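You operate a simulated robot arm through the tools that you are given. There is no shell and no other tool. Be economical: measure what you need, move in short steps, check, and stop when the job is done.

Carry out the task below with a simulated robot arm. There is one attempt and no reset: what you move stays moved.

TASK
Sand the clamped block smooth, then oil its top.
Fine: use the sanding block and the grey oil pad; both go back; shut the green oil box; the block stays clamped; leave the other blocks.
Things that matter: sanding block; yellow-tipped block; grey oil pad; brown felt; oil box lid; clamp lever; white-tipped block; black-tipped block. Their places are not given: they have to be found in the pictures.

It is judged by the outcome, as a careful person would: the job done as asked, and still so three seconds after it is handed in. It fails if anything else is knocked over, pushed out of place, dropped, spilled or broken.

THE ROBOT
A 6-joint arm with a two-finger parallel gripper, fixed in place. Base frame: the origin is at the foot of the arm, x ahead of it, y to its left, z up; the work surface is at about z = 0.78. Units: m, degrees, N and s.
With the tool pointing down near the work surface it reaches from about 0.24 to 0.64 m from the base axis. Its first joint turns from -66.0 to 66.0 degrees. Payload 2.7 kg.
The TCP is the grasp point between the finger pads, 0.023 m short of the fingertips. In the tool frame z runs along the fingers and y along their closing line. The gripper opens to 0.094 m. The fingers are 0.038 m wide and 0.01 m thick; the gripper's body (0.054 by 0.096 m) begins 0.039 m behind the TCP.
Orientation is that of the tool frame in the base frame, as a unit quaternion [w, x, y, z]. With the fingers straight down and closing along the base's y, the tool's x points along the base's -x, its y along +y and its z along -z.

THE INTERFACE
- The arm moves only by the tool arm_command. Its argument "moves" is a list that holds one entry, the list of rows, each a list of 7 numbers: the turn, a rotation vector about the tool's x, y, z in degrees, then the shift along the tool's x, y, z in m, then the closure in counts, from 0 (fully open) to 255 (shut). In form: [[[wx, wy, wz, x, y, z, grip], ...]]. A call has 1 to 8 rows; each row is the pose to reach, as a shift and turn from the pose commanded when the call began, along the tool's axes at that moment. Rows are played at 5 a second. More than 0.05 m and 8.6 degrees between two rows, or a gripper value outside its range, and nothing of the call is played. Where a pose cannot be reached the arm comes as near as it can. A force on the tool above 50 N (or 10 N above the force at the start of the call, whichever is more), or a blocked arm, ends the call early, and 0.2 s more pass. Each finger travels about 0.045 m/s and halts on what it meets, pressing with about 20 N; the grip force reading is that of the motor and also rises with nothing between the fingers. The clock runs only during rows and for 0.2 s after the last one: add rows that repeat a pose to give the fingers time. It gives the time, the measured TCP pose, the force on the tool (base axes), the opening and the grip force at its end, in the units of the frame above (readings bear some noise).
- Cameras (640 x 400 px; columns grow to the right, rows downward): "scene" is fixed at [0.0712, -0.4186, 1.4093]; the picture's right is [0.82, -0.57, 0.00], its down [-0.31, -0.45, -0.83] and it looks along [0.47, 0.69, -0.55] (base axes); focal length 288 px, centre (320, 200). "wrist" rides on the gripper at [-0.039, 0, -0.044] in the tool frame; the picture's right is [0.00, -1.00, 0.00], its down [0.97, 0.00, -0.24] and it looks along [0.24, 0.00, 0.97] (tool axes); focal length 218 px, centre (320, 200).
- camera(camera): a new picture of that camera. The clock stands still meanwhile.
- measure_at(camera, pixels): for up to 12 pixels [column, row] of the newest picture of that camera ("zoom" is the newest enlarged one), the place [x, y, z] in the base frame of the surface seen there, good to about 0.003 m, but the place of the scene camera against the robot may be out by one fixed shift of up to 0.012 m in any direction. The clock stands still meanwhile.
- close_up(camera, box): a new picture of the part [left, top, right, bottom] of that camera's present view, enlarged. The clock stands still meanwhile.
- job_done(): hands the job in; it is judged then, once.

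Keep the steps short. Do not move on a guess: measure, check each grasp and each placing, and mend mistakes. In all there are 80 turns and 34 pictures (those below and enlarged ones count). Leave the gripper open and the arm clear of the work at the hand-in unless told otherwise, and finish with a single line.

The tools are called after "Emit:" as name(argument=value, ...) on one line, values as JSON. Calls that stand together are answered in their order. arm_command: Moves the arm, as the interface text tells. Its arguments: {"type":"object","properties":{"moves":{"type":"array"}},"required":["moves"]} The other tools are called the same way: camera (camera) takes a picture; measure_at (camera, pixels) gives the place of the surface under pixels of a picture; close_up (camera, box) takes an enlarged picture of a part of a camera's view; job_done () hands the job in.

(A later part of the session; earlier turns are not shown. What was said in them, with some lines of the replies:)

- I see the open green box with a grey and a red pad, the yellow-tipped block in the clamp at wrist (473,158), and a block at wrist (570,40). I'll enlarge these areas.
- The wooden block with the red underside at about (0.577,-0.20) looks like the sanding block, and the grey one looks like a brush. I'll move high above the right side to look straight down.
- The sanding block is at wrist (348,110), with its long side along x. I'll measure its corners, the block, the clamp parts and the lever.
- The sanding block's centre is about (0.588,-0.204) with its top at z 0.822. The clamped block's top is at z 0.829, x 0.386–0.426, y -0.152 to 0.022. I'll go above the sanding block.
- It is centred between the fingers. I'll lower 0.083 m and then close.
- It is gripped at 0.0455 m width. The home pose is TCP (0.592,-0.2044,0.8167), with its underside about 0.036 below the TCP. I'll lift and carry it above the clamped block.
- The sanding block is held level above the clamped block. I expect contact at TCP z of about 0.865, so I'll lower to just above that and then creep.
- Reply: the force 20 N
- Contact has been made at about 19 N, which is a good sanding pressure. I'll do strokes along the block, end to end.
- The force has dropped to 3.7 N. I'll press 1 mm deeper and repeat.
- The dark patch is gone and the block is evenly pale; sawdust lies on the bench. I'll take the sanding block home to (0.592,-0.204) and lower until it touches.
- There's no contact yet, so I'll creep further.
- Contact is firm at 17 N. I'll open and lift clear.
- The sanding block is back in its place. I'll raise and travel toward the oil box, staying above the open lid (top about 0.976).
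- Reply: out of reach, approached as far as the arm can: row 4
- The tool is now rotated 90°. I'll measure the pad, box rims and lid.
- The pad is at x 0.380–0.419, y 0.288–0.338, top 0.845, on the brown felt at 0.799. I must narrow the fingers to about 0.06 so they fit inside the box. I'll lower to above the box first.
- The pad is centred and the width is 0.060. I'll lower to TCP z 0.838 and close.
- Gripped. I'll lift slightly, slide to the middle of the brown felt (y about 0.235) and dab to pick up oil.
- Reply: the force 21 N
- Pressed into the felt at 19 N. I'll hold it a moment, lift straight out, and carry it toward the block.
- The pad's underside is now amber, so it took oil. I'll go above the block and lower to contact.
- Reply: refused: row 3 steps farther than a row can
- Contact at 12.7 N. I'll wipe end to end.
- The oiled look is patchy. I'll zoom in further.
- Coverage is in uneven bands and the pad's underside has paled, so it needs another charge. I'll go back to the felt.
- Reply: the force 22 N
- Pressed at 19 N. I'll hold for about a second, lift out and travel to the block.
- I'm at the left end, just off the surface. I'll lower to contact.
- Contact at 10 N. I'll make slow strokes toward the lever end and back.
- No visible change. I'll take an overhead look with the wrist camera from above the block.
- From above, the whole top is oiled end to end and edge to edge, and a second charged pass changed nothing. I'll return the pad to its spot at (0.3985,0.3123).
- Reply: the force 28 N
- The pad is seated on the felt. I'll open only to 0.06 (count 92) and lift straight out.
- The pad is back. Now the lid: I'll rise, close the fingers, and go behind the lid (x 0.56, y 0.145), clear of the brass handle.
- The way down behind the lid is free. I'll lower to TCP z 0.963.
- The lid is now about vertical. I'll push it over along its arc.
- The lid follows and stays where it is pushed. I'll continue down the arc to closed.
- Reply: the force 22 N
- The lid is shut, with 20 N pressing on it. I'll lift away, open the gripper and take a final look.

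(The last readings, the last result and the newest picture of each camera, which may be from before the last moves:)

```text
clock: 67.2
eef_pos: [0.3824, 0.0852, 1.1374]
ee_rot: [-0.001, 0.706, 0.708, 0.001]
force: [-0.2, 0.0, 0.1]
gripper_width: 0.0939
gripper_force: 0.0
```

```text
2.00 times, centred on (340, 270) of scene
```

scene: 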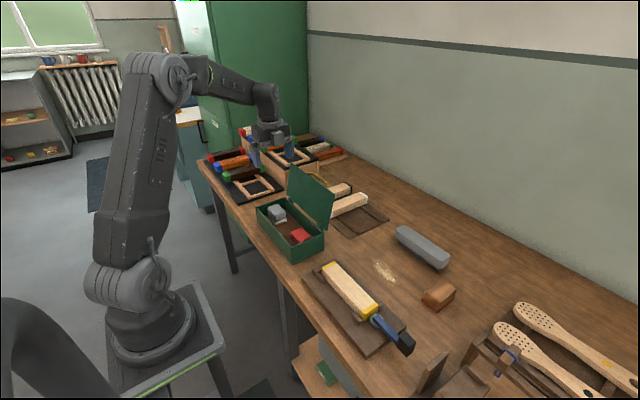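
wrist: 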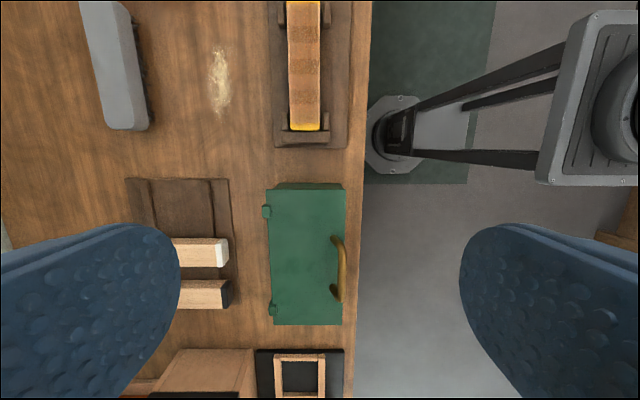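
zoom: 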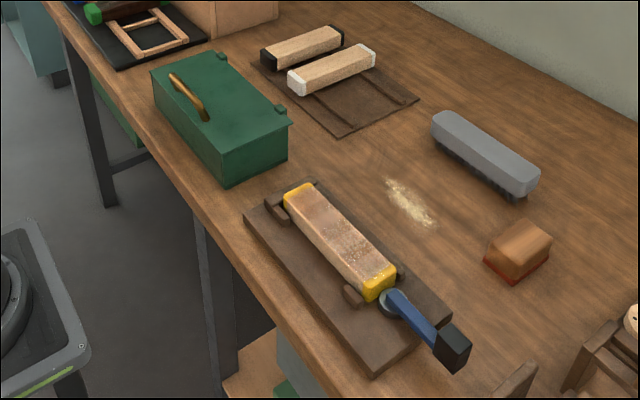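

Everything is in place. One more check: I'll look closely at the block's top from above before handing in.

Emit:
arm_command(moves=[[[0, 0, 0, -0.031, 0.005, 0.034, 0], [0, 0, 0, -0.062, 0.01, 0.068, 0], [0, 0, 0, -0.093, 0.015, 0.102, 0], [0, 0, 0, -0.124, 0.02, 0.136, 0], [0, 0, 0, -0.155, 0.024, 0.165, 0], [0, 0, 0, -0.155, 0.024, 0.165, 0]]])

Emit:
close_up(camera="wrist", box=[220, 60, 420, 340])

```text
clock: 68.6
eef_pos: [0.4065, -0.0712, 0.9742]
ee_rot: [-0.001, 0.706, 0.708, 0.001]
force: [-0.2, 0.2, 0.4]
gripper_width: 0.0943
gripper_force: 0.2
```

```text
1.43 times, centred on (320, 200) of wrist
```

zoom: 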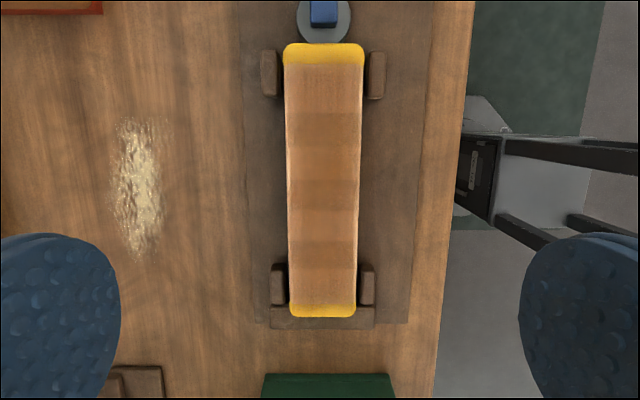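

The whole top is oiled with no bare or dark patch. I'll raise the arm clear.

Emit:
arm_command(moves=[[[0, 0, 0, 0, 0, -0.04, 0], [0, 0, 0, 0, 0, -0.08, 0], [0, 0, 0, 0, 0, -0.12, 0], [0, 0, 0, 0, 0, -0.16, 0]]])

Emit:
job_done()

```text
clock: 69.6
eef_pos: [0.4088, -0.0716, 1.1348]
ee_rot: [-0.001, 0.707, 0.707, 0.0]
force: [0.4, -0.4, 1.0]
gripper_width: 0.0942
gripper_force: 0.0
```

```text
The job is handed in.
```

The clamped block is sanded and its whole top oiled (faint bands of tone remain), the sanding block and grey pad are back, the green box is shut, the block is still clamped, the other blocks are untouched, and a little sawdust is left on the bench.
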